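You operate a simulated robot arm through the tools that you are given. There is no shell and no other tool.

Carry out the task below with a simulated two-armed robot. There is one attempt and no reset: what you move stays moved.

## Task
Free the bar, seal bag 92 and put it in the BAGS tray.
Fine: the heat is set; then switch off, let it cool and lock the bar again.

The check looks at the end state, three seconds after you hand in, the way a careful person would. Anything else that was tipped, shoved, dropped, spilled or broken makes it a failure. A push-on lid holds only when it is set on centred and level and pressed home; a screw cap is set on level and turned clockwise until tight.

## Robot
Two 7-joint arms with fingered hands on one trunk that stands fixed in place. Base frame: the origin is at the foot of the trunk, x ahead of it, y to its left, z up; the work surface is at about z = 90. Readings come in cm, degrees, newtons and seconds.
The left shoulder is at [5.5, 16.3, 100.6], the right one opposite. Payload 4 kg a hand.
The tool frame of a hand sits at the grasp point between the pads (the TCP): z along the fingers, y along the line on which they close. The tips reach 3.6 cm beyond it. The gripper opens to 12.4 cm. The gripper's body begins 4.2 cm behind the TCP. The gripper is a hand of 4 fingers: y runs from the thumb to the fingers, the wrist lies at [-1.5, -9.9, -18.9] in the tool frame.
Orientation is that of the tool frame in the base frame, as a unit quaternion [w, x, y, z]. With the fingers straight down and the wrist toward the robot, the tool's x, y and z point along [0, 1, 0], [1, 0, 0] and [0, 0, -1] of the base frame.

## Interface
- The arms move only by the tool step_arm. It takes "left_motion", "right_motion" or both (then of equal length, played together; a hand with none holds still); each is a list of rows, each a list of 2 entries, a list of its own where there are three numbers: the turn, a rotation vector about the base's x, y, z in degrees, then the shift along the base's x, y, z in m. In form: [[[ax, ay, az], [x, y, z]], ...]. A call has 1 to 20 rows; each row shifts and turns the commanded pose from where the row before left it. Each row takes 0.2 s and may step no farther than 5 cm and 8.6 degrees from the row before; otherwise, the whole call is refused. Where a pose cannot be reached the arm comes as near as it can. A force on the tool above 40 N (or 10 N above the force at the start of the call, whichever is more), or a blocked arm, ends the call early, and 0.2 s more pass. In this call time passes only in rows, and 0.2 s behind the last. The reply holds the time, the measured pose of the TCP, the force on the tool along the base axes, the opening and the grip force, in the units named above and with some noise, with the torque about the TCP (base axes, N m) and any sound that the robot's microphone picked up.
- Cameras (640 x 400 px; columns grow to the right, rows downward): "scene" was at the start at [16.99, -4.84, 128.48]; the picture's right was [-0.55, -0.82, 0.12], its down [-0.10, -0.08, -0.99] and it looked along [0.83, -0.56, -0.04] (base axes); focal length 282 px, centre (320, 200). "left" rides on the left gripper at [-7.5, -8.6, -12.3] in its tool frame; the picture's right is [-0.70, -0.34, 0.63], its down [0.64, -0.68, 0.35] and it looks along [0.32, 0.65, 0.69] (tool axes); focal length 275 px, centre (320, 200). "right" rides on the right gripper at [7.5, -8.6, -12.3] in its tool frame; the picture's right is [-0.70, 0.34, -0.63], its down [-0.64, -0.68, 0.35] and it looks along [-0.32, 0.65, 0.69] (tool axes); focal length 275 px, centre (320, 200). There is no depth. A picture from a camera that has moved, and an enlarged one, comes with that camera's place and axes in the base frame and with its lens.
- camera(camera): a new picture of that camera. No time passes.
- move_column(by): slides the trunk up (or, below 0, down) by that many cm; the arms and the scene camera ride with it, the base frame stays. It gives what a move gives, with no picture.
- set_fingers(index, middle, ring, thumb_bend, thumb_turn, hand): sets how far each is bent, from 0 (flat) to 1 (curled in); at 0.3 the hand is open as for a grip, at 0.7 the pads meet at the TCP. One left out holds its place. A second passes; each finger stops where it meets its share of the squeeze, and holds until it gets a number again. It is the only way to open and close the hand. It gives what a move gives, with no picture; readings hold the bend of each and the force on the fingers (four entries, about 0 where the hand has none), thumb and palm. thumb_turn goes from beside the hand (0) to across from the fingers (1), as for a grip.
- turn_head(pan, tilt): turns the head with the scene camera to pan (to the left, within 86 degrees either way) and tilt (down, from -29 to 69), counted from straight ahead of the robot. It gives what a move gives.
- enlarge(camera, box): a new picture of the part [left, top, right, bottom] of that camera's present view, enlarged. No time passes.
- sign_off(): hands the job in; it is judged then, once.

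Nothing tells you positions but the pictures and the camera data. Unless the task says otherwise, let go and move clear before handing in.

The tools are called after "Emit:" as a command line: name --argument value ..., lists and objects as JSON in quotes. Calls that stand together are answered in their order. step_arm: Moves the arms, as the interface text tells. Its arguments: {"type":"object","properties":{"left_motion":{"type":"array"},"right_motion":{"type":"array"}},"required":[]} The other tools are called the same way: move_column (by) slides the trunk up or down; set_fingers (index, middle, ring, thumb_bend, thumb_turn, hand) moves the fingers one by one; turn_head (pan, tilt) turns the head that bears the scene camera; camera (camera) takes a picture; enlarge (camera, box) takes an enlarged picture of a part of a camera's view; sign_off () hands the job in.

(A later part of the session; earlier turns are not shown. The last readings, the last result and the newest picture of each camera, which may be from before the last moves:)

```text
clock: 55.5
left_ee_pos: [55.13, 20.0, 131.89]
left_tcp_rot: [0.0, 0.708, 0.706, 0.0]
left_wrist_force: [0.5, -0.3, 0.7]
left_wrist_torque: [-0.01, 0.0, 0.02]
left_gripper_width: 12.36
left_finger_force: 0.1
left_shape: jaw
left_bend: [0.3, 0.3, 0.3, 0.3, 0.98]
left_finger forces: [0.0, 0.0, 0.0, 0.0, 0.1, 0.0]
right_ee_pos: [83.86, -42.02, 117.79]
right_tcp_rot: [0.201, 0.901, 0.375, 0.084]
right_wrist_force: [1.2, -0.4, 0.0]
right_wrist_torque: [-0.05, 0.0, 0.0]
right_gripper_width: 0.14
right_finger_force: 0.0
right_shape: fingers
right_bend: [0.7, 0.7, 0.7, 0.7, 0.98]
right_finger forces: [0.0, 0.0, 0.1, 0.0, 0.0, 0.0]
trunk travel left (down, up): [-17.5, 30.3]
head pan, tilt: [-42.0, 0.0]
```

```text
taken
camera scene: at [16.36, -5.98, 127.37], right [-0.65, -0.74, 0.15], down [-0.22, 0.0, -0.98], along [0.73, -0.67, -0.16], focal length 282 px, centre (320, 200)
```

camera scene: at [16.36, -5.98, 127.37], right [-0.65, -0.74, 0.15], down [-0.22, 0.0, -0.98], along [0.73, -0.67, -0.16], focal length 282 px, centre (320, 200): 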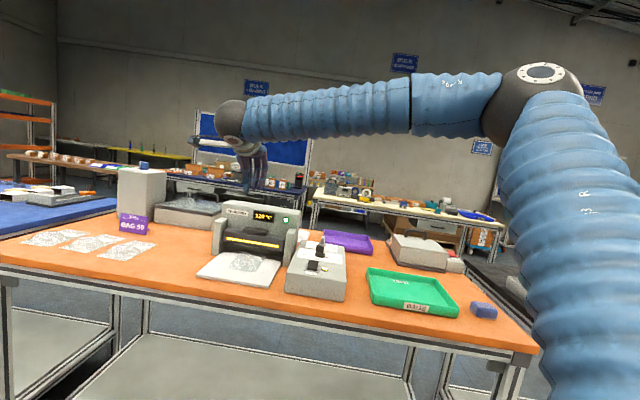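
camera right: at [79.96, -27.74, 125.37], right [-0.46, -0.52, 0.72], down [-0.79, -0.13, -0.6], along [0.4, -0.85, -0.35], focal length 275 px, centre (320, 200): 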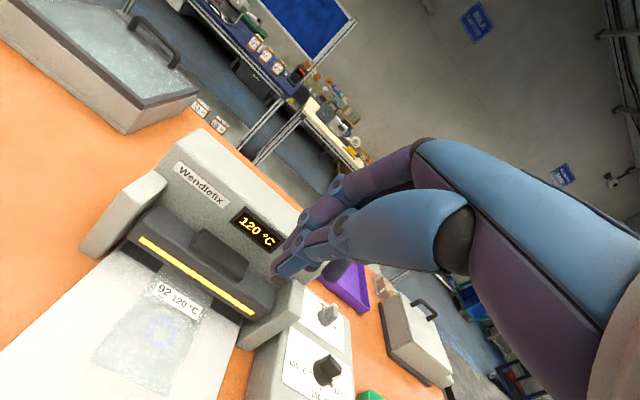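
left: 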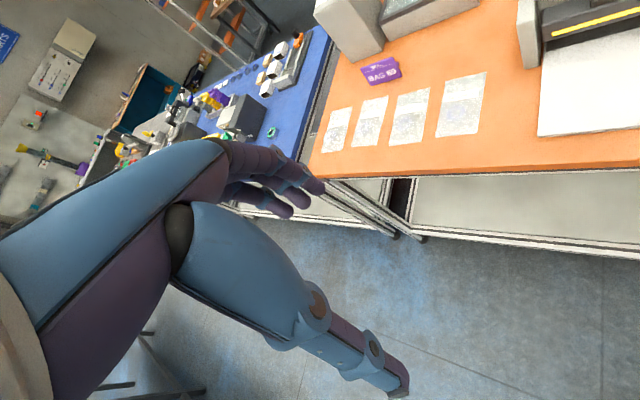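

Emit:
enlarge --camera "right" --box '[80, 130, 310, 370]'

Emit:
enlarge --camera "scene" --box '[195, 195, 315, 290]'

```text
1.67 times, centred on (195, 250) of right
camera zoom: at [79.96, -27.74, 125.37], right [-0.46, -0.52, 0.72], down [-0.79, -0.13, -0.6], along [0.4, -0.85, -0.35], focal length 459 px, centre (528, 117)
```

zoom: 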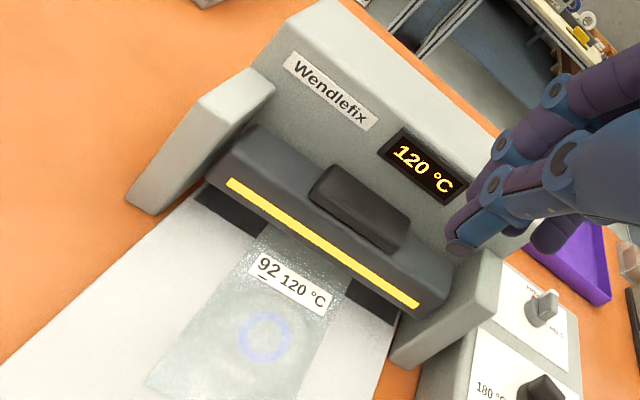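

```text
4.21 times, centred on (255, 242) of scene
camera zoom: at [16.36, -5.98, 127.37], right [-0.65, -0.74, 0.15], down [-0.22, 0.0, -0.98], along [0.73, -0.67, -0.16], focal length 1190 px, centre (594, 21)
```

zoom: 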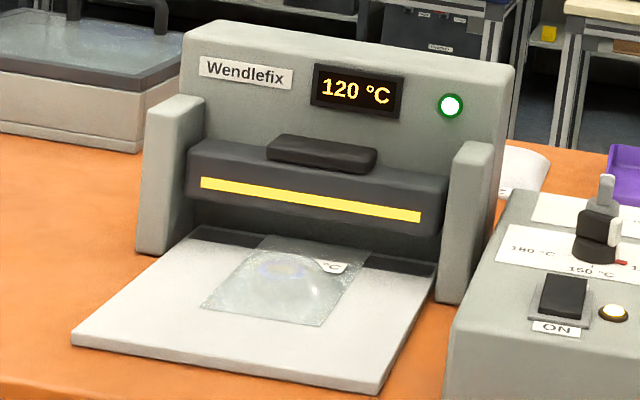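

I have a clear view: bag label 92 is just outside the bar, mouth on the strip. Moving fingertips above the handle.

Emit:
step_arm --right_motion '[[[0, 0, 0], [0.0256, -0.0202, -0.015]], [[0, 0, 0], [0.0256, -0.0202, -0.025]], [[0, 0, 0], [0.0256, -0.0202, -0.03]], [[0, 0, 0], [0.0256, -0.0202, -0.04]]]'

Emit:
camera --camera "right"

Emit:
enlarge --camera "scene" --box '[195, 195, 315, 290]'

```text
refused: row 4 steps farther than a row can; nothing moved
```

```text
taken
camera right: at [79.96, -27.74, 125.37], right [-0.46, -0.52, 0.72], down [-0.79, -0.13, -0.6], along [0.4, -0.85, -0.35], focal length 275 px, centre (320, 200)
```

right: 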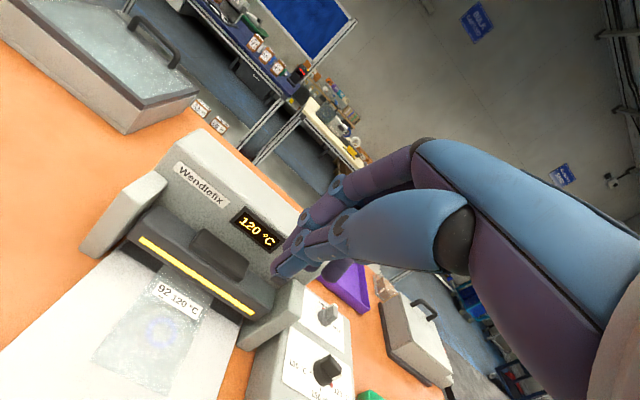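

```text
4.21 times, centred on (255, 242) of scene
camera zoom: at [16.36, -5.98, 127.37], right [-0.65, -0.74, 0.15], down [-0.22, 0.0, -0.98], along [0.73, -0.67, -0.16], focal length 1190 px, centre (594, 21)
```

zoom: 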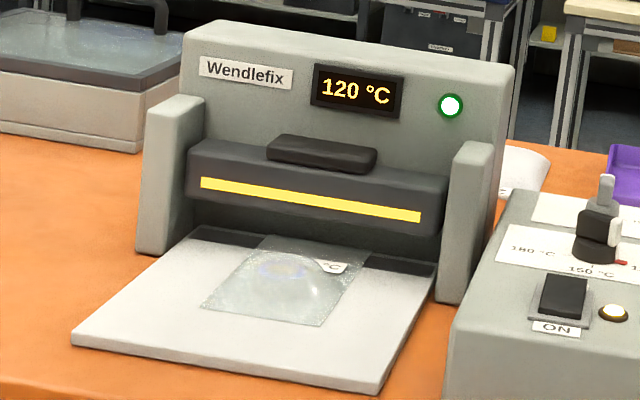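

The call was refused because one row was too long; nothing moved. I'll split it into smaller rows.

Emit:
step_arm --right_motion '[[[0, 0, 0], [0.0205, -0.0162, -0.015]], [[0, 0, 0], [0.0205, -0.0162, -0.02]], [[0, 0, 0], [0.0205, -0.0162, -0.025]], [[0, 0, 0], [0.0205, -0.0162, -0.025]], [[0, 0, 0], [0.0205, -0.0162, -0.025]]]'

Emit:
camera --camera "right"

Emit:
enlarge --camera "scene" --box '[195, 195, 315, 290]'

```text
clock: 56.7
left_ee_pos: [55.17, 19.85, 131.8]
left_tcp_rot: [-0.001, 0.707, 0.707, -0.001]
left_wrist_force: [0.2, -0.1, 0.0]
left_wrist_torque: [-0.05, -0.01, -0.03]
left_gripper_width: 12.35
left_finger_force: 0.0
left_shape: jaw
left_bend: [0.3, 0.3, 0.3, 0.3, 0.98]
left_finger forces: [0.0, 0.1, 0.1, 0.0, 0.0, 0.0]
right_ee_pos: [94.01, -50.37, 106.71]
right_tcp_rot: [0.201, 0.901, 0.375, 0.083]
right_wrist_force: [-1.7, 0.9, -0.8]
right_wrist_torque: [0.02, 0.01, 0.0]
right_gripper_width: 0.13
right_finger_force: 0.8
right_shape: fingers
right_bend: [0.7, 0.7, 0.7, 0.7, 0.98]
right_finger forces: [0.1, 1.6, 0.0, 0.1, 0.1, 0.0]
trunk travel left (down, up): [-17.5, 30.3]
head pan, tilt: [-42.0, 0.0]
```

```text
taken
camera right: at [90.31, -36.0, 114.28], right [-0.46, -0.52, 0.72], down [-0.79, -0.13, -0.6], along [0.4, -0.85, -0.35], focal length 275 px, centre (320, 200)
```

right: 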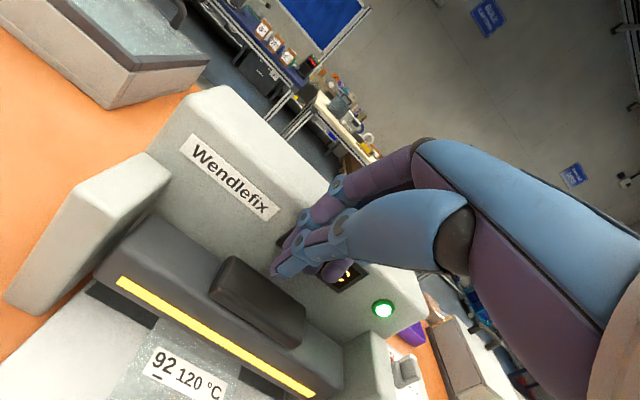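

```text
4.21 times, centred on (255, 242) of scene
camera zoom: at [16.42, -6.02, 127.35], right [-0.65, -0.74, 0.15], down [-0.22, 0.0, -0.98], along [0.73, -0.67, -0.16], focal length 1190 px, centre (594, 21)
```

zoom: 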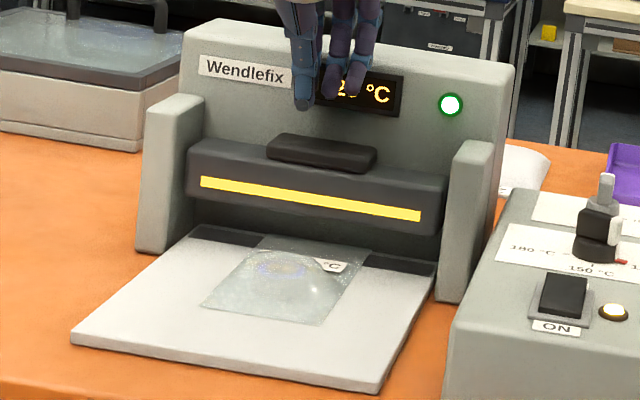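

The middle finger lightly touches the housing face; I'll back off 0.8 cm and lower toward the handle.

Emit:
step_arm --right_motion '[[[0, 0, 0], [-0.0057, 0.0057, 0]], [[0, 0, 0], [0, 0, -0.01]], [[0, 0, 0], [0, 0, -0.01]]]'

Emit:
enlarge --camera "right" --box '[90, 180, 390, 400]'

Emit:
enlarge --camera "scene" --box '[195, 195, 315, 290]'

```text
clock: 57.5
left_ee_pos: [55.16, 20.02, 131.93]
left_tcp_rot: [0.001, 0.707, 0.707, 0.001]
left_wrist_force: [0.0, -0.2, -0.3]
left_wrist_torque: [0.01, 0.03, -0.03]
left_gripper_width: 12.37
left_finger_force: 0.1
left_shape: jaw
left_bend: [0.3, 0.3, 0.3, 0.3, 0.98]
left_finger forces: [0.0, 0.1, 0.0, 0.0, 0.1, 0.1]
right_ee_pos: [93.41, -49.54, 104.81]
right_tcp_rot: [0.201, 0.901, 0.375, 0.083]
right_wrist_force: [-0.4, -0.1, -1.1]
right_wrist_torque: [-0.02, -0.01, 0.0]
right_gripper_width: 0.12
right_finger_force: 0.0
right_shape: fingers
right_bend: [0.7, 0.7, 0.7, 0.7, 0.98]
right_finger forces: [0.0, 0.0, 0.0, 0.0, 0.1, 0.0]
trunk travel left (down, up): [-17.5, 30.3]
head pan, tilt: [-42.0, 0.0]
```

```text
1.82 times, centred on (240, 290) of right
camera zoom: at [89.6, -35.25, 112.42], right [-0.46, -0.52, 0.72], down [-0.79, -0.13, -0.6], along [0.4, -0.85, -0.35], focal length 500 px, centre (466, 36)
```

zoom: 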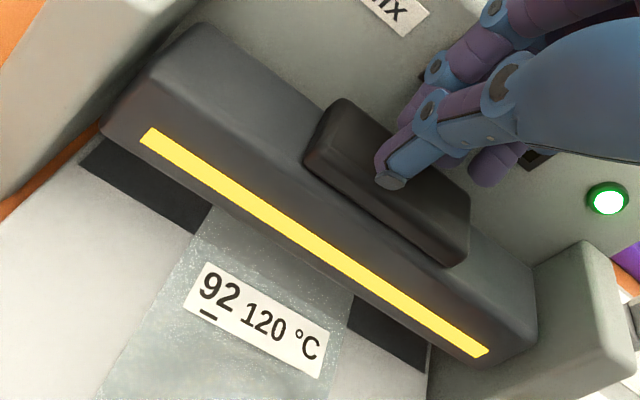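

```text
4.21 times, centred on (255, 242) of scene
camera zoom: at [16.37, -6.0, 127.37], right [-0.65, -0.74, 0.15], down [-0.22, 0.0, -0.98], along [0.73, -0.67, -0.16], focal length 1190 px, centre (594, 21)
```

zoom: 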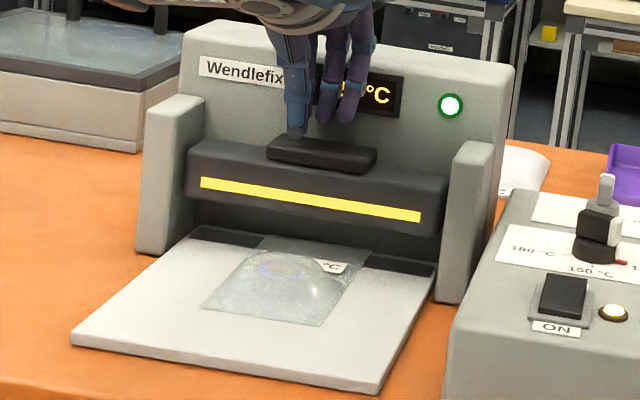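

Fingers are above the handle. I'll press down slowly and watch the force and the bar.

Emit:
step_arm --right_motion '[[[0, 0, 0], [0, 0, -0.006]], [[0, 0, 0], [0, 0, -0.006]], [[0, 0, 0], [0, 0, -0.006]], [[0, 0, 0], [0, 0, -0.006]]]'

Emit:
enlarge --camera "right" --box '[90, 180, 390, 400]'

Emit:
enlarge --camera "scene" --box '[195, 195, 315, 290]'

```text
clock: 58.5
left_ee_pos: [55.09, 20.1, 131.95]
left_tcp_rot: [0.0, 0.706, 0.708, 0.0]
left_wrist_force: [0.1, -0.8, -0.7]
left_wrist_torque: [-0.02, 0.01, 0.03]
left_gripper_width: 12.38
left_finger_force: 0.1
left_shape: jaw
left_bend: [0.3, 0.3, 0.3, 0.3, 0.98]
left_finger forces: [0.0, 0.0, 0.0, 0.1, 0.0, 0.0]
right_ee_pos: [93.49, -49.54, 102.38]
right_tcp_rot: [0.201, 0.901, 0.375, 0.084]
right_wrist_force: [0.7, 0.7, 3.2]
right_wrist_torque: [0.04, -0.05, 0.02]
right_gripper_width: 0.01
right_finger_force: 2.0
right_shape: fingers
right_bend: [0.7, 0.7, 0.7, 0.7, 0.98]
right_finger forces: [0.0, 0.0, 0.0, 0.1, 4.3, 0.1]
trunk travel left (down, up): [-17.5, 30.3]
head pan, tilt: [-42.0, 0.0]
```

```text
1.82 times, centred on (240, 290) of right
camera zoom: at [89.55, -35.22, 109.99], right [-0.46, -0.52, 0.72], down [-0.79, -0.13, -0.6], along [0.4, -0.85, -0.35], focal length 500 px, centre (466, 36)
```

zoom: 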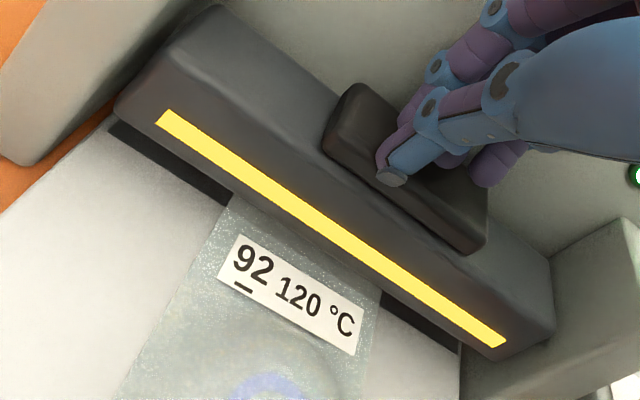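

```text
4.21 times, centred on (255, 242) of scene
camera zoom: at [16.33, -5.97, 127.38], right [-0.65, -0.74, 0.15], down [-0.22, 0.0, -0.98], along [0.73, -0.67, -0.16], focal length 1190 px, centre (594, 21)
```

zoom: 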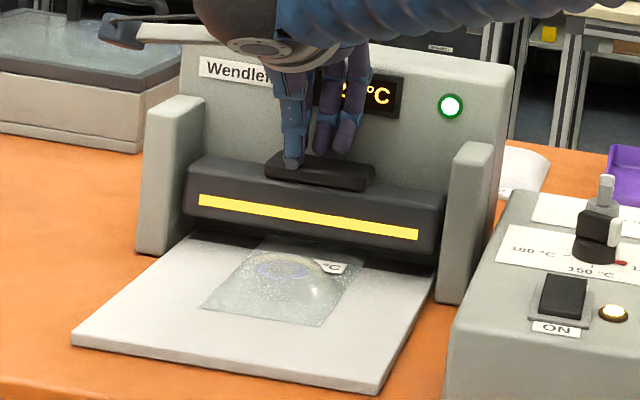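

The bar is moving down with only about 4 N. I'll continue pressing.

Emit:
step_arm --right_motion '[[[0, 0, 0], [0, 0, -0.005]], [[0, 0, 0], [0, 0, -0.005]], [[0, 0, 0], [0, 0, -0.005]]]'

Emit:
enlarge --camera "right" --box '[90, 180, 390, 400]'

Emit:
enlarge --camera "scene" --box '[195, 195, 315, 290]'

```text
clock: 59.3
left_ee_pos: [55.01, 20.05, 132.01]
left_tcp_rot: [-0.001, 0.707, 0.707, 0.0]
left_wrist_force: [0.1, -0.6, -0.1]
left_wrist_torque: [-0.03, -0.02, -0.01]
left_gripper_width: 12.34
left_finger_force: 0.1
left_shape: jaw
left_bend: [0.3, 0.3, 0.3, 0.3, 0.98]
left_finger forces: [0.1, 0.1, 0.0, 0.0, 0.0, 0.1]
right_ee_pos: [93.49, -49.62, 100.97]
right_tcp_rot: [0.201, 0.901, 0.375, 0.083]
right_wrist_force: [-2.0, 1.4, 7.4]
right_wrist_torque: [0.06, 0.02, 0.02]
right_gripper_width: 0.02
right_finger_force: 3.2
right_shape: fingers
right_bend: [0.7, 0.7, 0.7, 0.7, 0.98]
right_finger forces: [0.0, 0.1, 0.0, 0.1, 7.2, 0.0]
trunk travel left (down, up): [-17.5, 30.3]
head pan, tilt: [-42.0, 0.0]
```

```text
1.82 times, centred on (240, 290) of right
camera zoom: at [89.64, -35.27, 108.5], right [-0.46, -0.52, 0.72], down [-0.79, -0.13, -0.6], along [0.4, -0.85, -0.35], focal length 500 px, centre (466, 36)
```

zoom: 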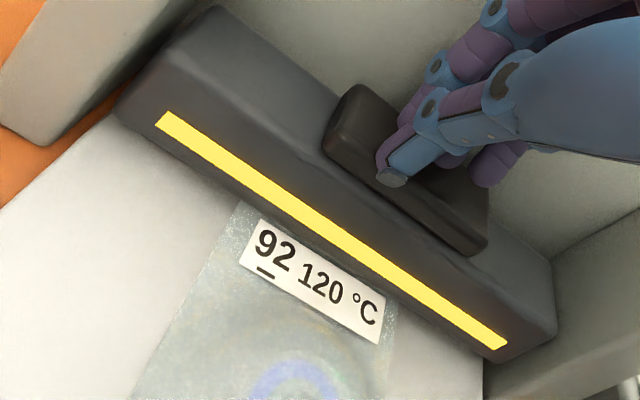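

```text
4.21 times, centred on (255, 242) of scene
camera zoom: at [16.3, -5.95, 127.39], right [-0.65, -0.74, 0.15], down [-0.22, 0.0, -0.98], along [0.73, -0.67, -0.16], focal length 1190 px, centre (594, 21)
```

zoom: 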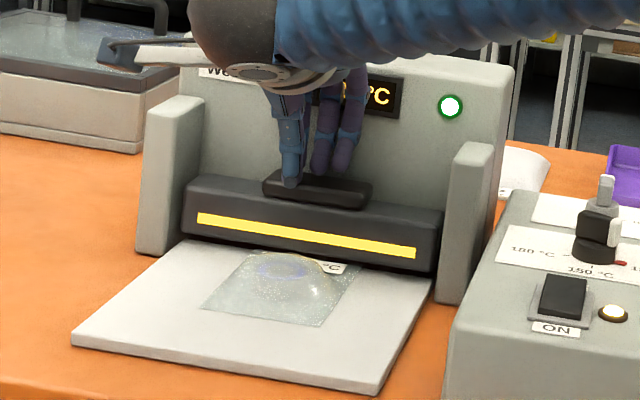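

Spring load is rising gradually (7 N); the bar is almost down. Continue.

Emit:
step_arm --right_motion '[[[0, 0, 0], [0, 0, -0.004]], [[0, 0, 0], [0, 0, -0.004]], [[0, 0, 0], [0, 0, -0.004]]]'

Emit:
enlarge --camera "right" --box '[90, 180, 390, 400]'

Emit:
enlarge --camera "scene" --box '[195, 195, 315, 290]'

```text
clock: 60.1
left_ee_pos: [54.87, 20.11, 132.07]
left_tcp_rot: [0.001, 0.707, 0.707, 0.0]
left_wrist_force: [-0.8, -0.2, 0.5]
left_wrist_torque: [0.0, -0.01, -0.01]
left_gripper_width: 12.38
left_finger_force: 0.1
left_shape: jaw
left_bend: [0.3, 0.3, 0.3, 0.3, 0.98]
left_finger forces: [0.0, 0.1, 0.0, 0.1, 0.0, 0.0]
right_ee_pos: [93.3, -49.54, 100.22]
right_tcp_rot: [0.203, 0.9, 0.375, 0.086]
right_wrist_force: [-5.2, 4.7, 25.1]
right_wrist_torque: [0.11, -0.05, 0.04]
right_gripper_width: 0.0
right_finger_force: 13.0
right_shape: fingers
right_bend: [0.69, 0.7, 0.7, 0.7, 0.98]
right_finger forces: [0.1, 0.1, 0.0, 0.0, 26.2, 0.0]
trunk travel left (down, up): [-17.5, 30.3]
head pan, tilt: [-42.0, 0.0]
```

```text
1.82 times, centred on (240, 290) of right
camera zoom: at [89.45, -35.09, 107.78], right [-0.47, -0.52, 0.72], down [-0.79, -0.13, -0.61], along [0.4, -0.85, -0.35], focal length 500 px, centre (466, 36)
```

zoom: 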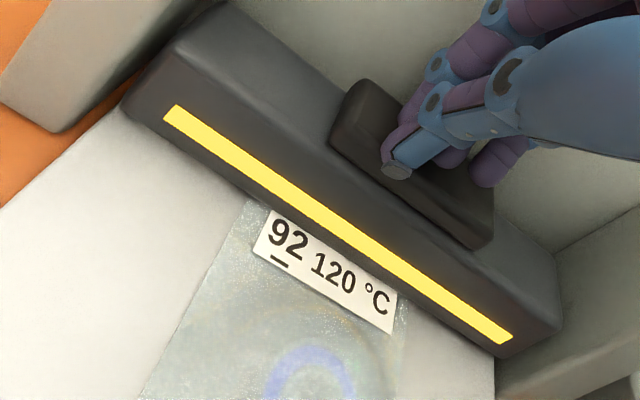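

```text
4.21 times, centred on (255, 242) of scene
camera zoom: at [16.07, -5.84, 127.47], right [-0.65, -0.74, 0.14], down [-0.21, 0.0, -0.98], along [0.73, -0.67, -0.16], focal length 1190 px, centre (594, 21)
```

zoom: 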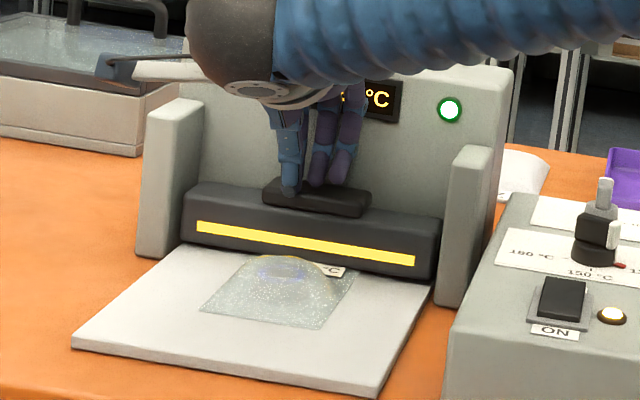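

The bar is down on the bag with 25 N. I'll hold it there and check for any change or sound.

Emit:
step_arm --right_motion '[[[0, 0, 0], [0, 0, -0.001]], [[0, 0, 0], [0, 0, 0]], [[0, 0, 0], [0, 0, 0]], [[0, 0, 0], [0, 0, 0]], [[0, 0, 0], [0, 0, 0]], [[0, 0, 0], [0, 0, 0]], [[0, 0, 0], [0, 0, 0]], [[0, 0, 0], [0, 0, 0]]]'

Emit:
enlarge --camera "right" --box '[90, 180, 390, 400]'

Emit:
enlarge --camera "scene" --box '[195, 195, 315, 290]'

```text
clock: 61.5
left_ee_pos: [54.98, 20.03, 131.97]
left_tcp_rot: [0.001, 0.707, 0.708, -0.001]
left_wrist_force: [-0.2, -0.5, 0.6]
left_wrist_torque: [0.0, 0.04, 0.02]
left_gripper_width: 12.38
left_finger_force: 0.1
left_shape: jaw
left_bend: [0.3, 0.3, 0.3, 0.3, 0.98]
left_finger forces: [0.0, 0.0, 0.1, 0.1, 0.0, 0.0]
right_ee_pos: [93.48, -49.49, 100.27]
right_tcp_rot: [0.203, 0.901, 0.374, 0.087]
right_wrist_force: [-8.6, 5.9, 27.7]
right_wrist_torque: [0.14, -0.02, 0.04]
right_gripper_width: 0.0
right_finger_force: 14.5
right_shape: fingers
right_bend: [0.69, 0.7, 0.7, 0.7, 0.98]
right_finger forces: [0.0, 0.0, 0.0, 0.0, 27.9, 0.1]
trunk travel left (down, up): [-17.5, 30.3]
head pan, tilt: [-42.0, 0.0]
stopped in row 7 (right hand): the force on the tool passed its limit at 40 N (the readings are from after the stop); the commanded pose is now the measured one
```

```text
1.82 times, centred on (240, 290) of right
camera zoom: at [89.54, -35.11, 107.78], right [-0.47, -0.52, 0.71], down [-0.78, -0.13, -0.61], along [0.41, -0.85, -0.35], focal length 500 px, centre (466, 36)
```

zoom: 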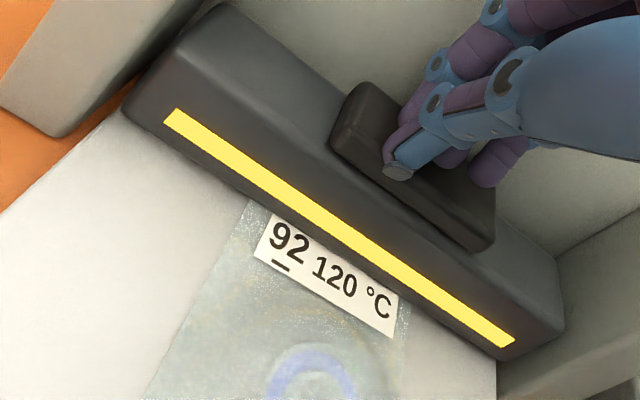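

```text
4.21 times, centred on (255, 242) of scene
camera zoom: at [16.22, -5.92, 127.36], right [-0.65, -0.74, 0.15], down [-0.22, 0.0, -0.98], along [0.73, -0.67, -0.16], focal length 1190 px, centre (594, 21)
```

zoom: 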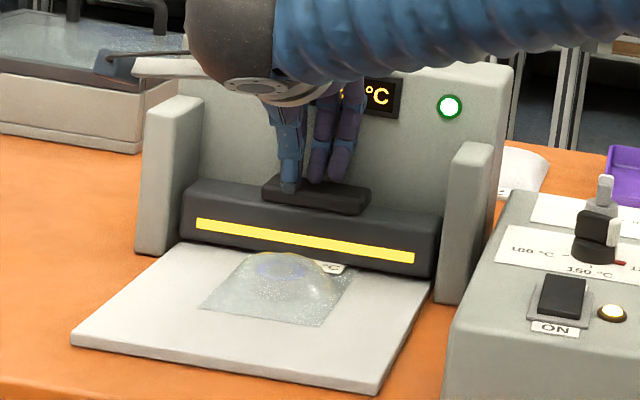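

Force crept to 40 N and the call stopped; it is still pressing at 28 N. I'll ease slightly and keep holding.

Emit:
step_arm --right_motion '[[[0, 0, 0], [0, 0, 0.001]], [[0, 0, 0], [0, 0, 0]], [[0, 0, 0], [0, 0, 0]], [[0, 0, 0], [0, 0, 0]], [[0, 0, 0], [0, 0, 0]]]'

Emit:
enlarge --camera "scene" --box '[195, 195, 315, 290]'

```text
clock: 62.7
left_ee_pos: [54.8, 20.09, 132.08]
left_tcp_rot: [0.002, 0.707, 0.707, 0.001]
left_wrist_force: [0.2, 0.4, 0.2]
left_wrist_torque: [-0.01, 0.01, 0.01]
left_gripper_width: 12.38
left_finger_force: 0.0
left_shape: jaw
left_bend: [0.3, 0.3, 0.3, 0.3, 0.98]
left_finger forces: [0.1, 0.0, 0.0, 0.0, 0.1, 0.0]
right_ee_pos: [93.13, -49.32, 100.21]
right_tcp_rot: [0.203, 0.901, 0.375, 0.085]
right_wrist_force: [-7.3, 7.1, 31.7]
right_wrist_torque: [0.2, -0.14, 0.05]
right_gripper_width: 0.03
right_finger_force: 16.4
right_shape: fingers
right_bend: [0.69, 0.7, 0.7, 0.7, 0.98]
right_finger forces: [0.0, 0.0, 0.1, 0.0, 33.1, 0.0]
trunk travel left (down, up): [-17.5, 30.3]
head pan, tilt: [-42.0, 0.0]
```

```text
4.21 times, centred on (255, 242) of scene
camera zoom: at [16.04, -5.8, 127.44], right [-0.65, -0.74, 0.14], down [-0.21, 0.0, -0.98], along [0.73, -0.67, -0.16], focal length 1190 px, centre (594, 21)
```

zoom: 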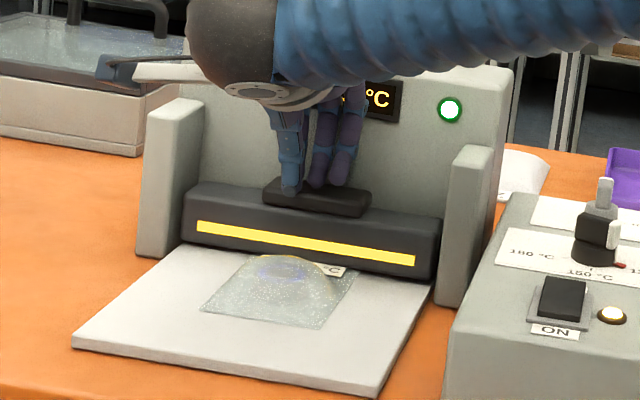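

About 3 s held so far; I'll hold one more second, then raise and inspect the seal.

Emit:
step_arm --right_motion '[[[0, 0, 0], [0, 0, 0.0005]], [[0, 0, 0], [0, 0, 0]], [[0, 0, 0], [0, 0, 0]]]'

Emit:
step_arm --right_motion '[[[0, 0, 0], [0, 0, 0.01]], [[0, 0, 0], [0, 0, 0.01]], [[0, 0, 0], [0, 0, 0.015]], [[0, 0, 0], [-0.005, 0.005, 0.02]], [[0, 0, 0], [-0.01, 0.01, 0.03]], [[0, 0, 0], [-0.02, 0.02, 0.02]]]'

Emit:
camera --camera "right"

Emit:
enlarge --camera "scene" --box '[195, 195, 315, 290]'

```text
clock: 63.5
left_ee_pos: [54.81, 20.22, 132.17]
left_tcp_rot: [0.001, 0.707, 0.707, -0.001]
left_wrist_force: [-0.7, -1.0, -0.2]
left_wrist_torque: [0.02, 0.0, 0.0]
left_gripper_width: 12.35
left_finger_force: 0.1
left_shape: jaw
left_bend: [0.3, 0.3, 0.3, 0.3, 0.98]
left_finger forces: [0.1, 0.1, 0.1, 0.0, 0.1, 0.0]
right_ee_pos: [93.26, -49.4, 100.1]
right_tcp_rot: [0.202, 0.901, 0.375, 0.084]
right_wrist_force: [-6.6, 6.5, 31.1]
right_wrist_torque: [0.15, -0.14, 0.05]
right_gripper_width: 0.0
right_finger_force: 16.2
right_shape: fingers
right_bend: [0.68, 0.7, 0.7, 0.7, 0.98]
right_finger forces: [0.0, 0.1, 0.1, 0.0, 32.9, 0.0]
trunk travel left (down, up): [-17.5, 30.3]
head pan, tilt: [-42.0, 0.0]
```

```text
clock: 64.9
left_ee_pos: [55.02, 20.08, 132.06]
left_tcp_rot: [0.0, 0.707, 0.707, 0.0]
left_wrist_force: [0.4, 0.3, 0.9]
left_wrist_torque: [0.0, -0.01, 0.02]
left_gripper_width: 12.38
left_finger_force: 0.0
left_shape: jaw
left_bend: [0.3, 0.3, 0.3, 0.3, 0.98]
left_finger forces: [0.0, 0.0, 0.0, 0.0, 0.0, 0.1]
right_ee_pos: [90.02, -45.84, 110.27]
right_tcp_rot: [0.202, 0.901, 0.375, 0.083]
right_wrist_force: [-0.4, -0.3, 0.0]
right_wrist_torque: [-0.01, -0.01, 0.01]
right_gripper_width: 0.09
right_finger_force: 0.0
right_shape: fingers
right_bend: [0.7, 0.7, 0.7, 0.7, 0.97]
right_finger forces: [0.0, 0.0, 0.0, 0.0, 0.0, 0.0]
trunk travel left (down, up): [-17.5, 30.3]
head pan, tilt: [-42.0, 0.0]
```

```text
taken
camera right: at [86.17, -31.53, 117.81], right [-0.46, -0.52, 0.72], down [-0.79, -0.13, -0.6], along [0.4, -0.85, -0.35], focal length 275 px, centre (320, 200)
```

right: 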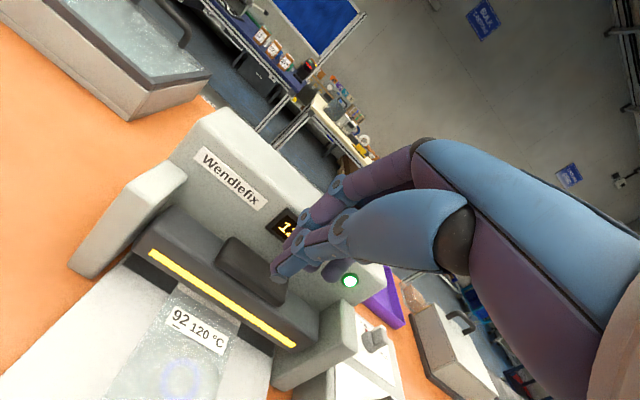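

```text
4.21 times, centred on (255, 242) of scene
camera zoom: at [16.28, -5.93, 127.4], right [-0.65, -0.74, 0.15], down [-0.22, 0.0, -0.98], along [0.73, -0.67, -0.16], focal length 1190 px, centre (594, 21)
```

zoom: 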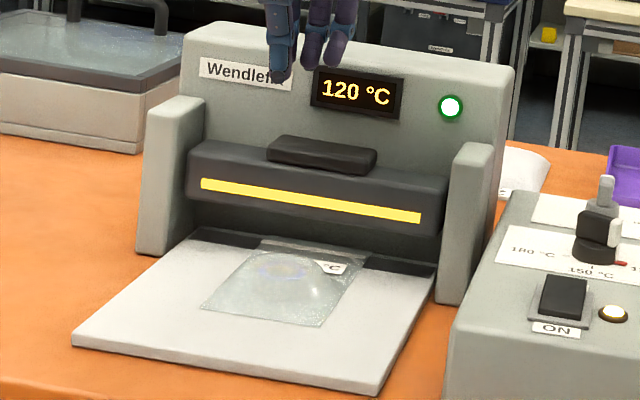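

The bar sprang back up. I'll zoom in on the mouth of the bag to see the seal line.

Emit:
enlarge --camera "scene" --box '[230, 235, 280, 270]'

Emit:
enlarge --camera "right" --box '[120, 250, 260, 370]'

```text
11.43 times, centred on (255, 252) of scene
camera zoom: at [16.28, -5.93, 127.4], right [-0.65, -0.74, 0.15], down [-0.22, 0.0, -0.98], along [0.73, -0.67, -0.16], focal length 3229 px, centre (1063, -400)
```

zoom: 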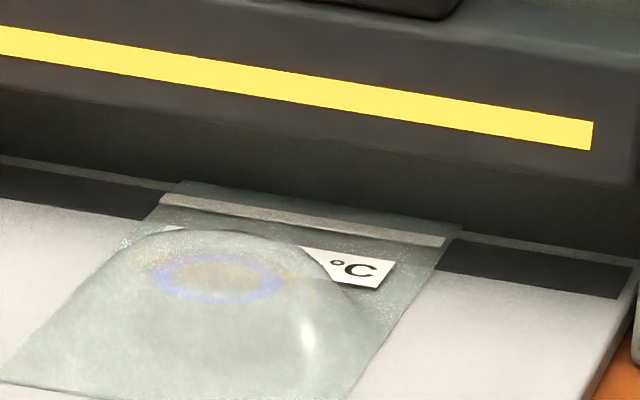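

```text
3.33 times, centred on (190, 310) of right
camera zoom: at [86.17, -31.53, 117.81], right [-0.46, -0.52, 0.72], down [-0.79, -0.13, -0.6], along [0.4, -0.85, -0.35], focal length 918 px, centre (753, -167)
```

zoom: 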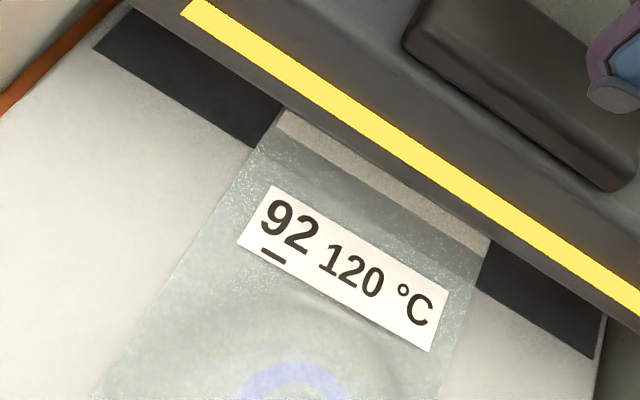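

A clean seal band runs across the full width of the mouth. Now switch off: I'll form the probe again and move over the rocker's OFF end.

Emit:
set_fingers --hand "right" --index 0.7 --middle 1.0 --ring 1.0 --thumb_bend 0.7

Emit:
step_arm --right_motion '[[[0, 0, 0], [-0.01, 0.01, 0.03]], [[0, 0, 0], [-0.028, -0.0185, 0.01]], [[0, 0, 0], [-0.028, -0.0185, 0]], [[0, 0, 0], [-0.028, -0.0185, 0]], [[0, 0, 0], [-0.028, -0.0185, 0]], [[0, 0, 0], [-0.028, -0.0185, 0]], [[0, 0, 0], [-0.028, -0.0185, 0]], [[0, 0, 0], [-0.029, -0.017, -0.01]], [[0, 0, 0], [0, 0, -0.03]]]'

Emit:
camera --camera "right"

Emit:
enlarge --camera "scene" --box '[270, 190, 390, 310]'

```text
clock: 65.9
left_ee_pos: [55.07, 20.04, 131.85]
left_tcp_rot: [0.0, 0.707, 0.707, 0.0]
left_wrist_force: [1.2, 1.1, 0.2]
left_wrist_torque: [0.01, 0.0, 0.01]
left_gripper_width: 12.39
left_finger_force: 0.1
left_shape: jaw
left_bend: [0.3, 0.3, 0.3, 0.3, 0.98]
left_finger forces: [0.0, 0.0, 0.0, 0.0, 0.0, 0.0]
right_ee_pos: [90.03, -45.98, 110.18]
right_tcp_rot: [0.201, 0.901, 0.375, 0.082]
right_wrist_force: [-0.2, -0.3, 0.7]
right_wrist_torque: [0.0, -0.01, 0.02]
right_gripper_width: 0.12
right_finger_force: 0.1
right_shape: fingers
right_bend: [0.7, 1.0, 1.0, 0.7, 0.97]
right_finger forces: [0.0, 0.0, 0.0, 0.0, 0.0, 0.0]
trunk travel left (down, up): [-17.5, 30.3]
head pan, tilt: [-42.0, 0.0]
```

```text
clock: 67.9
left_ee_pos: [55.16, 19.96, 131.89]
left_tcp_rot: [-0.001, 0.707, 0.707, -0.001]
left_wrist_force: [1.3, -1.0, 0.6]
left_wrist_torque: [0.02, 0.05, -0.04]
left_gripper_width: 12.36
left_finger_force: 0.1
left_shape: jaw
left_bend: [0.3, 0.3, 0.3, 0.3, 0.98]
left_finger forces: [0.1, 0.0, 0.0, 0.0, 0.0, 0.0]
right_ee_pos: [69.31, -58.02, 110.15]
right_tcp_rot: [0.201, 0.901, 0.374, 0.083]
right_wrist_force: [0.0, -1.5, -1.0]
right_wrist_torque: [-0.03, 0.02, -0.03]
right_gripper_width: 0.07
right_finger_force: 0.1
right_shape: fingers
right_bend: [0.7, 1.0, 1.0, 0.7, 0.97]
right_finger forces: [0.0, 0.0, 0.0, 0.1, 0.0, 0.0]
trunk travel left (down, up): [-17.5, 30.3]
head pan, tilt: [-42.0, 0.0]
```

```text
taken
camera right: at [65.57, -43.66, 117.73], right [-0.46, -0.52, 0.72], down [-0.79, -0.13, -0.6], along [0.4, -0.85, -0.35], focal length 275 px, centre (320, 200)
```

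right: 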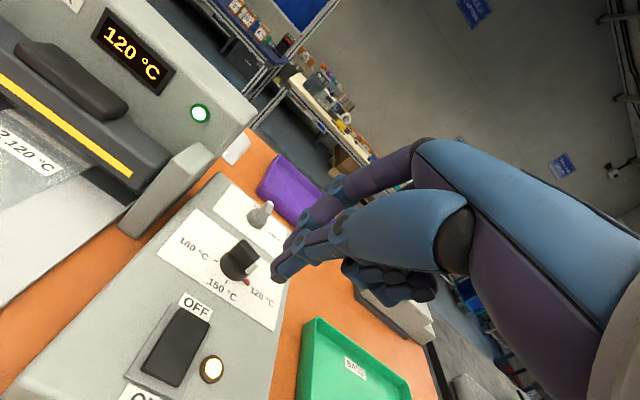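

```text
3.33 times, centred on (330, 250) of scene
camera zoom: at [16.49, -6.0, 127.33], right [-0.65, -0.74, 0.15], down [-0.22, 0.0, -0.98], along [0.73, -0.67, -0.16], focal length 942 px, centre (287, 33)
```

zoom: 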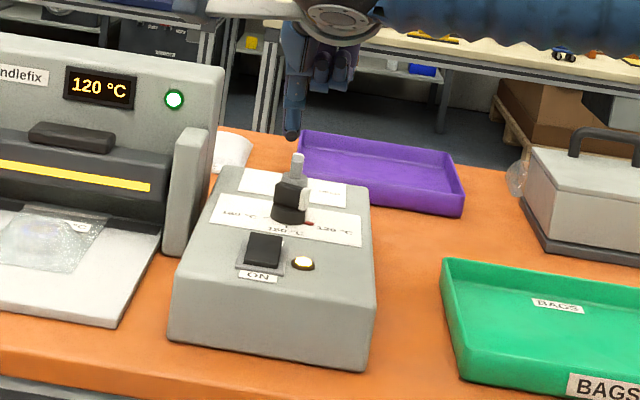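

Rocker OFF end is at about N 90.5, T −9.5. I'll adjust sideways and lower to just above it.

Emit:
step_arm --right_motion '[[[0, 0, 0], [-0.001, 0.014, -0.02]], [[0, 0, 0], [0, 0, -0.03]], [[0, 0, 0], [0, 0, -0.018]]]'

Emit:
enlarge --camera "right" --box '[130, 200, 350, 400]'

Emit:
enlarge --camera "scene" --box '[290, 220, 360, 290]'

```text
clock: 68.7
left_ee_pos: [55.05, 19.9, 131.91]
left_tcp_rot: [0.001, 0.707, 0.707, -0.001]
left_wrist_force: [0.2, 0.0, 0.6]
left_wrist_torque: [-0.02, 0.02, -0.03]
left_gripper_width: 12.38
left_finger_force: 0.0
left_shape: jaw
left_bend: [0.3, 0.3, 0.3, 0.3, 0.98]
left_finger forces: [0.0, 0.1, 0.0, 0.1, 0.0, 0.0]
right_ee_pos: [69.23, -56.63, 103.47]
right_tcp_rot: [0.2, 0.901, 0.375, 0.084]
right_wrist_force: [-0.3, 0.1, 0.2]
right_wrist_torque: [0.02, -0.04, 0.0]
right_gripper_width: 0.1
right_finger_force: 0.1
right_shape: fingers
right_bend: [0.7, 1.0, 1.0, 0.7, 0.97]
right_finger forces: [0.1, 0.0, 0.1, 0.0, 0.0, 0.0]
trunk travel left (down, up): [-17.5, 30.3]
head pan, tilt: [-42.0, 0.0]
```

```text
2.00 times, centred on (240, 300) of right
camera zoom: at [65.41, -42.26, 111.0], right [-0.47, -0.52, 0.72], down [-0.79, -0.13, -0.6], along [0.4, -0.85, -0.35], focal length 551 px, centre (480, 0)
```

zoom: 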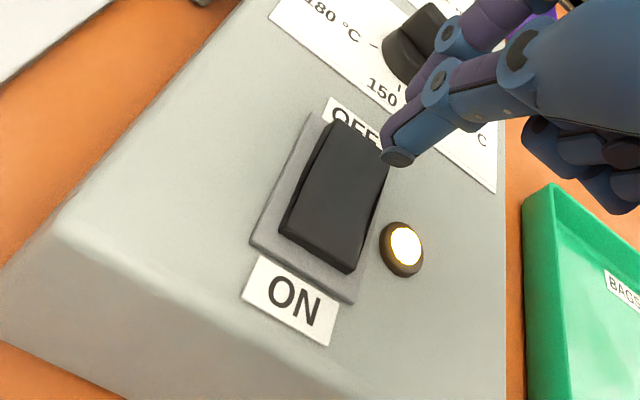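

```text
5.71 times, centred on (325, 255) of scene
camera zoom: at [16.38, -5.99, 127.37], right [-0.65, -0.74, 0.15], down [-0.22, 0.0, -0.98], along [0.73, -0.67, -0.16], focal length 1614 px, centre (291, -114)
```

zoom: 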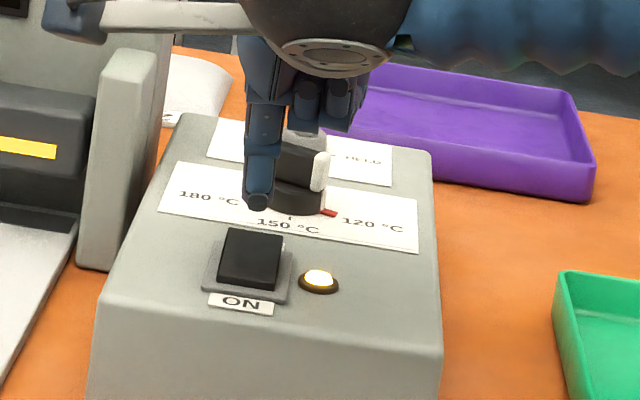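

Tip is over the OFF edge. A small shift inward (−N, left), then press down gently.

Emit:
step_arm --right_motion '[[[0, 0, 0], [-0.0005, 0.009, 0]], [[0, 0, 0], [0, 0, -0.006]], [[0, 0, 0], [0, 0, -0.004]]]'

Emit:
enlarge --camera "right" --box '[130, 200, 350, 400]'

Emit:
enlarge --camera "scene" --box '[290, 220, 360, 290]'

```text
clock: 69.5
left_ee_pos: [55.15, 20.1, 131.97]
left_tcp_rot: [0.0, 0.707, 0.707, 0.0]
left_wrist_force: [-1.1, 0.2, -0.9]
left_wrist_torque: [-0.02, 0.0, -0.02]
left_gripper_width: 12.42
left_finger_force: 0.0
left_shape: jaw
left_bend: [0.3, 0.3, 0.3, 0.3, 0.98]
left_finger forces: [0.1, 0.1, 0.1, 0.0, 0.0, 0.1]
right_ee_pos: [69.23, -55.57, 102.51]
right_tcp_rot: [0.2, 0.901, 0.376, 0.084]
right_wrist_force: [0.5, 0.1, 0.2]
right_wrist_torque: [0.0, 0.03, 0.01]
right_gripper_width: 0.07
right_finger_force: 0.0
right_shape: fingers
right_bend: [0.7, 1.0, 1.0, 0.7, 0.97]
right_finger forces: [0.0, 0.0, 0.0, 0.0, 0.1, 0.1]
trunk travel left (down, up): [-17.5, 30.3]
head pan, tilt: [-42.0, 0.0]
```

```text
2.00 times, centred on (240, 300) of right
camera zoom: at [65.31, -41.3, 110.04], right [-0.46, -0.52, 0.72], down [-0.79, -0.13, -0.6], along [0.4, -0.85, -0.35], focal length 551 px, centre (480, 0)
```

zoom: 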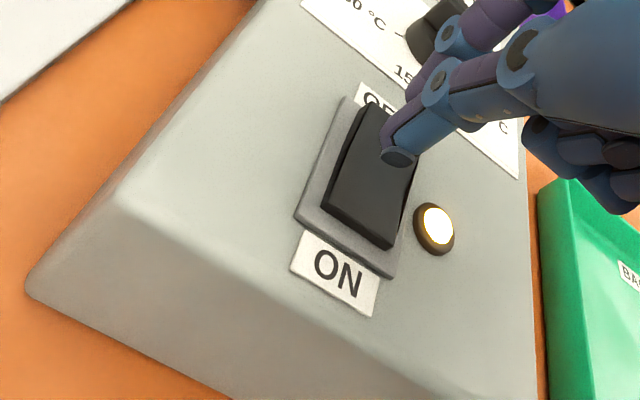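

```text
5.71 times, centred on (325, 255) of scene
camera zoom: at [16.36, -5.98, 127.37], right [-0.65, -0.74, 0.15], down [-0.22, 0.0, -0.98], along [0.73, -0.67, -0.16], focal length 1614 px, centre (291, -114)
```

zoom: 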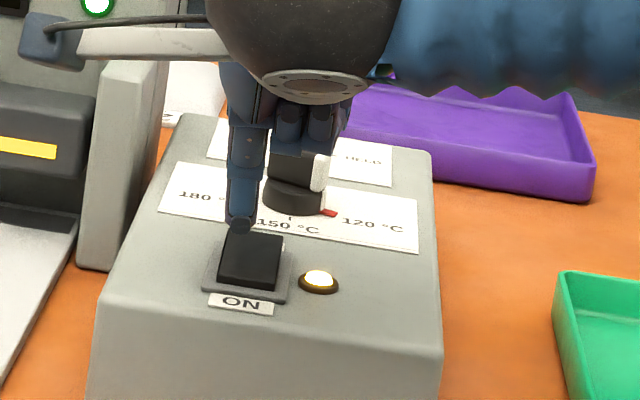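

Tip is right over the raised OFF end. Pressing down in small steps.

Emit:
step_arm --right_motion '[[[0, 0, 0], [0.001, -0.001, -0.003]], [[0, 0, 0], [0, 0, -0.003]], [[0, 0, 0], [0, 0, -0.003]]]'

Emit:
enlarge --camera "right" --box '[130, 200, 350, 400]'

Emit:
enlarge --camera "scene" --box '[290, 220, 360, 290]'

```text
clock: 70.3
left_ee_pos: [55.1, 19.92, 131.85]
left_tcp_rot: [0.0, 0.707, 0.707, -0.001]
left_wrist_force: [-0.3, 0.7, -0.2]
left_wrist_torque: [-0.02, -0.02, 0.0]
left_gripper_width: 12.36
left_finger_force: 0.1
left_shape: jaw
left_bend: [0.3, 0.3, 0.3, 0.3, 0.98]
left_finger forces: [0.1, 0.0, 0.1, 0.0, 0.1, 0.0]
right_ee_pos: [69.21, -55.68, 101.56]
right_tcp_rot: [0.201, 0.901, 0.375, 0.083]
right_wrist_force: [-0.5, 0.4, 1.2]
right_wrist_torque: [0.03, 0.0, 0.01]
right_gripper_width: 0.12
right_finger_force: 0.1
right_shape: fingers
right_bend: [0.7, 1.0, 1.0, 0.7, 0.97]
right_finger forces: [0.0, 0.0, 0.0, 0.1, 0.0, 0.0]
trunk travel left (down, up): [-17.5, 30.3]
head pan, tilt: [-42.0, 0.0]
```

```text
2.00 times, centred on (240, 300) of right
camera zoom: at [65.33, -41.41, 109.12], right [-0.47, -0.52, 0.72], down [-0.79, -0.13, -0.6], along [0.4, -0.85, -0.35], focal length 551 px, centre (480, 0)
```

zoom: 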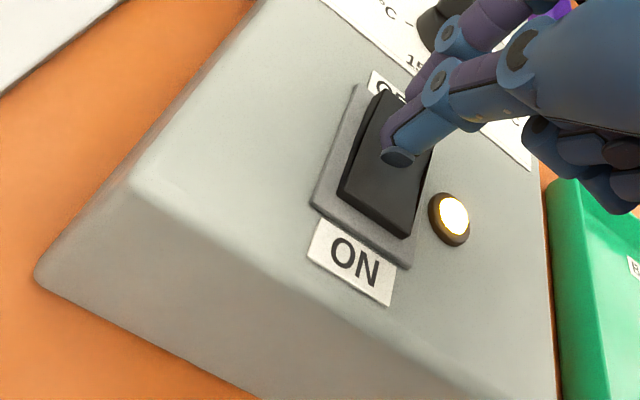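

```text
5.71 times, centred on (325, 255) of scene
camera zoom: at [16.36, -6.01, 127.37], right [-0.65, -0.74, 0.15], down [-0.22, 0.0, -0.98], along [0.73, -0.67, -0.16], focal length 1614 px, centre (291, -114)
```

zoom: 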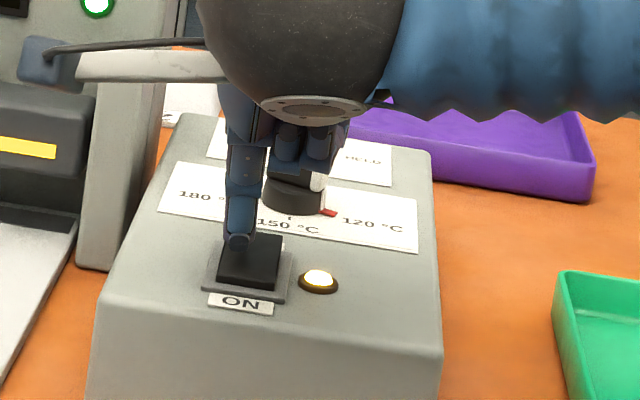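

Contact just beginning. Pressing a bit further.

Emit:
step_arm --right_motion '[[[0, 0, 0], [0, 0, -0.003]], [[0, 0, 0], [0, 0, -0.003]], [[0, 0, 0], [0, 0, -0.002]]]'

Emit:
enlarge --camera "right" --box '[130, 200, 350, 400]'

Emit:
enlarge --camera "scene" --box '[290, 220, 360, 290]'

```text
clock: 71.1
left_ee_pos: [55.08, 20.05, 131.9]
left_tcp_rot: [0.0, 0.707, 0.707, 0.001]
left_wrist_force: [0.1, -0.4, 0.4]
left_wrist_torque: [-0.02, 0.0, -0.01]
left_gripper_width: 12.36
left_finger_force: 0.1
left_shape: jaw
left_bend: [0.3, 0.3, 0.3, 0.3, 0.98]
left_finger forces: [0.0, 0.1, 0.0, 0.0, 0.0, 0.0]
right_ee_pos: [69.09, -55.69, 100.92]
right_tcp_rot: [0.202, 0.901, 0.375, 0.084]
right_wrist_force: [-1.3, 1.2, 4.8]
right_wrist_torque: [0.09, 0.02, 0.04]
right_gripper_width: 0.01
right_finger_force: 2.8
right_shape: fingers
right_bend: [0.7, 1.0, 1.0, 0.7, 0.98]
right_finger forces: [0.0, 0.1, 0.1, 0.0, 5.7, 0.0]
trunk travel left (down, up): [-17.5, 30.3]
head pan, tilt: [-42.0, 0.0]
```

```text
2.00 times, centred on (240, 300) of right
camera zoom: at [65.33, -41.3, 108.48], right [-0.47, -0.52, 0.72], down [-0.79, -0.13, -0.6], along [0.4, -0.85, -0.35], focal length 551 px, centre (480, 0)
```

zoom: 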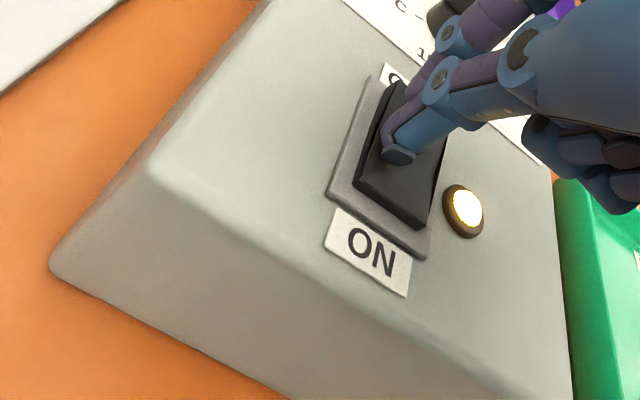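

```text
5.71 times, centred on (325, 255) of scene
camera zoom: at [16.31, -5.97, 127.39], right [-0.65, -0.74, 0.15], down [-0.22, 0.0, -0.98], along [0.73, -0.67, -0.16], focal length 1614 px, centre (291, -114)
```

zoom: 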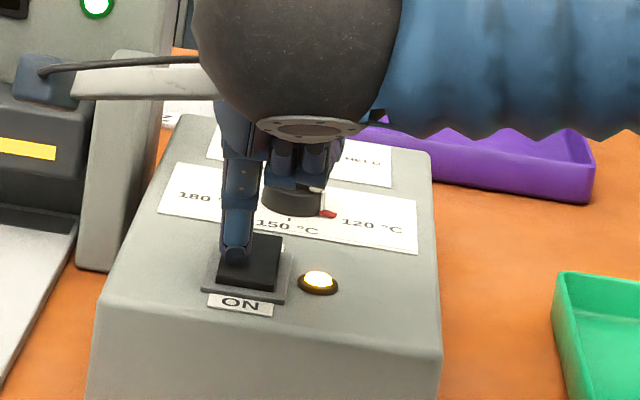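

The tip landed near the rocker's pivot. I'll lift slightly, shift 1.2 cm toward the OFF end, and press again.

Emit:
step_arm --right_motion '[[[0, 0, 0], [0, 0, 0.012]], [[0, 0, 0], [0.0065, -0.0105, 0]], [[0, 0, 0], [0, 0, -0.006]], [[0, 0, 0], [0, 0, -0.003]]]'

Emit:
enlarge --camera "right" --box '[130, 200, 350, 400]'

Emit:
enlarge --camera "scene" --box '[290, 220, 360, 290]'

```text
clock: 72.1
left_ee_pos: [55.03, 20.05, 131.93]
left_tcp_rot: [0.0, 0.707, 0.707, 0.0]
left_wrist_force: [0.0, 0.6, 0.1]
left_wrist_torque: [0.05, 0.03, -0.03]
left_gripper_width: 12.35
left_finger_force: 0.1
left_shape: jaw
left_bend: [0.3, 0.3, 0.3, 0.3, 0.98]
left_finger forces: [0.0, 0.0, 0.1, 0.1, 0.1, 0.0]
right_ee_pos: [70.02, -56.72, 101.31]
right_tcp_rot: [0.201, 0.901, 0.375, 0.084]
right_wrist_force: [0.1, 1.1, 0.7]
right_wrist_torque: [0.02, -0.03, 0.04]
right_gripper_width: 0.11
right_finger_force: 0.3
right_shape: fingers
right_bend: [0.7, 1.0, 1.0, 0.7, 0.97]
right_finger forces: [0.1, 0.0, 0.0, 0.1, 1.0, 0.0]
trunk travel left (down, up): [-17.5, 30.3]
head pan, tilt: [-42.0, 0.0]
```

```text
2.00 times, centred on (240, 300) of right
camera zoom: at [66.1, -42.39, 108.72], right [-0.47, -0.52, 0.72], down [-0.79, -0.13, -0.6], along [0.4, -0.85, -0.35], focal length 551 px, centre (480, 0)
```

zoom: 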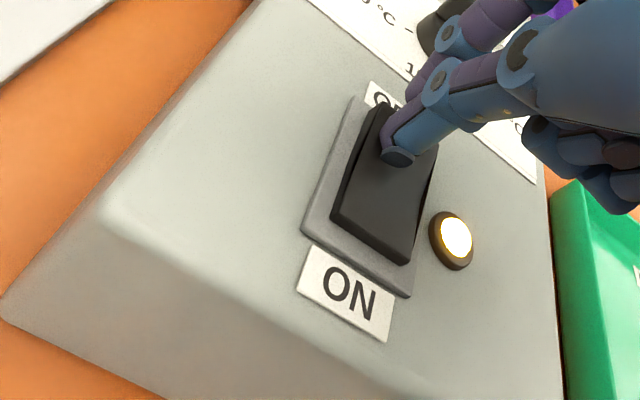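

```text
5.71 times, centred on (325, 255) of scene
camera zoom: at [16.35, -6.01, 127.37], right [-0.65, -0.74, 0.15], down [-0.22, 0.0, -0.98], along [0.73, -0.67, -0.16], focal length 1614 px, centre (291, -114)
```

zoom: 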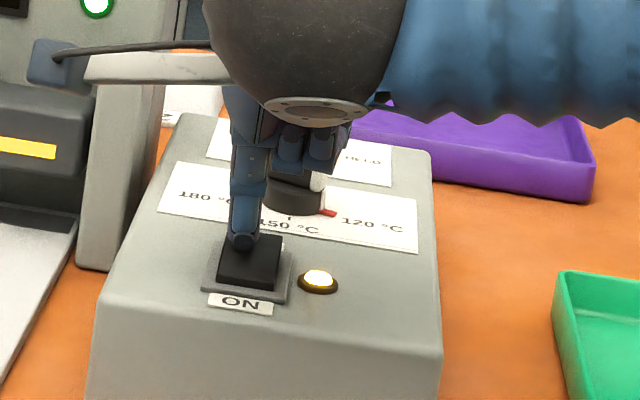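

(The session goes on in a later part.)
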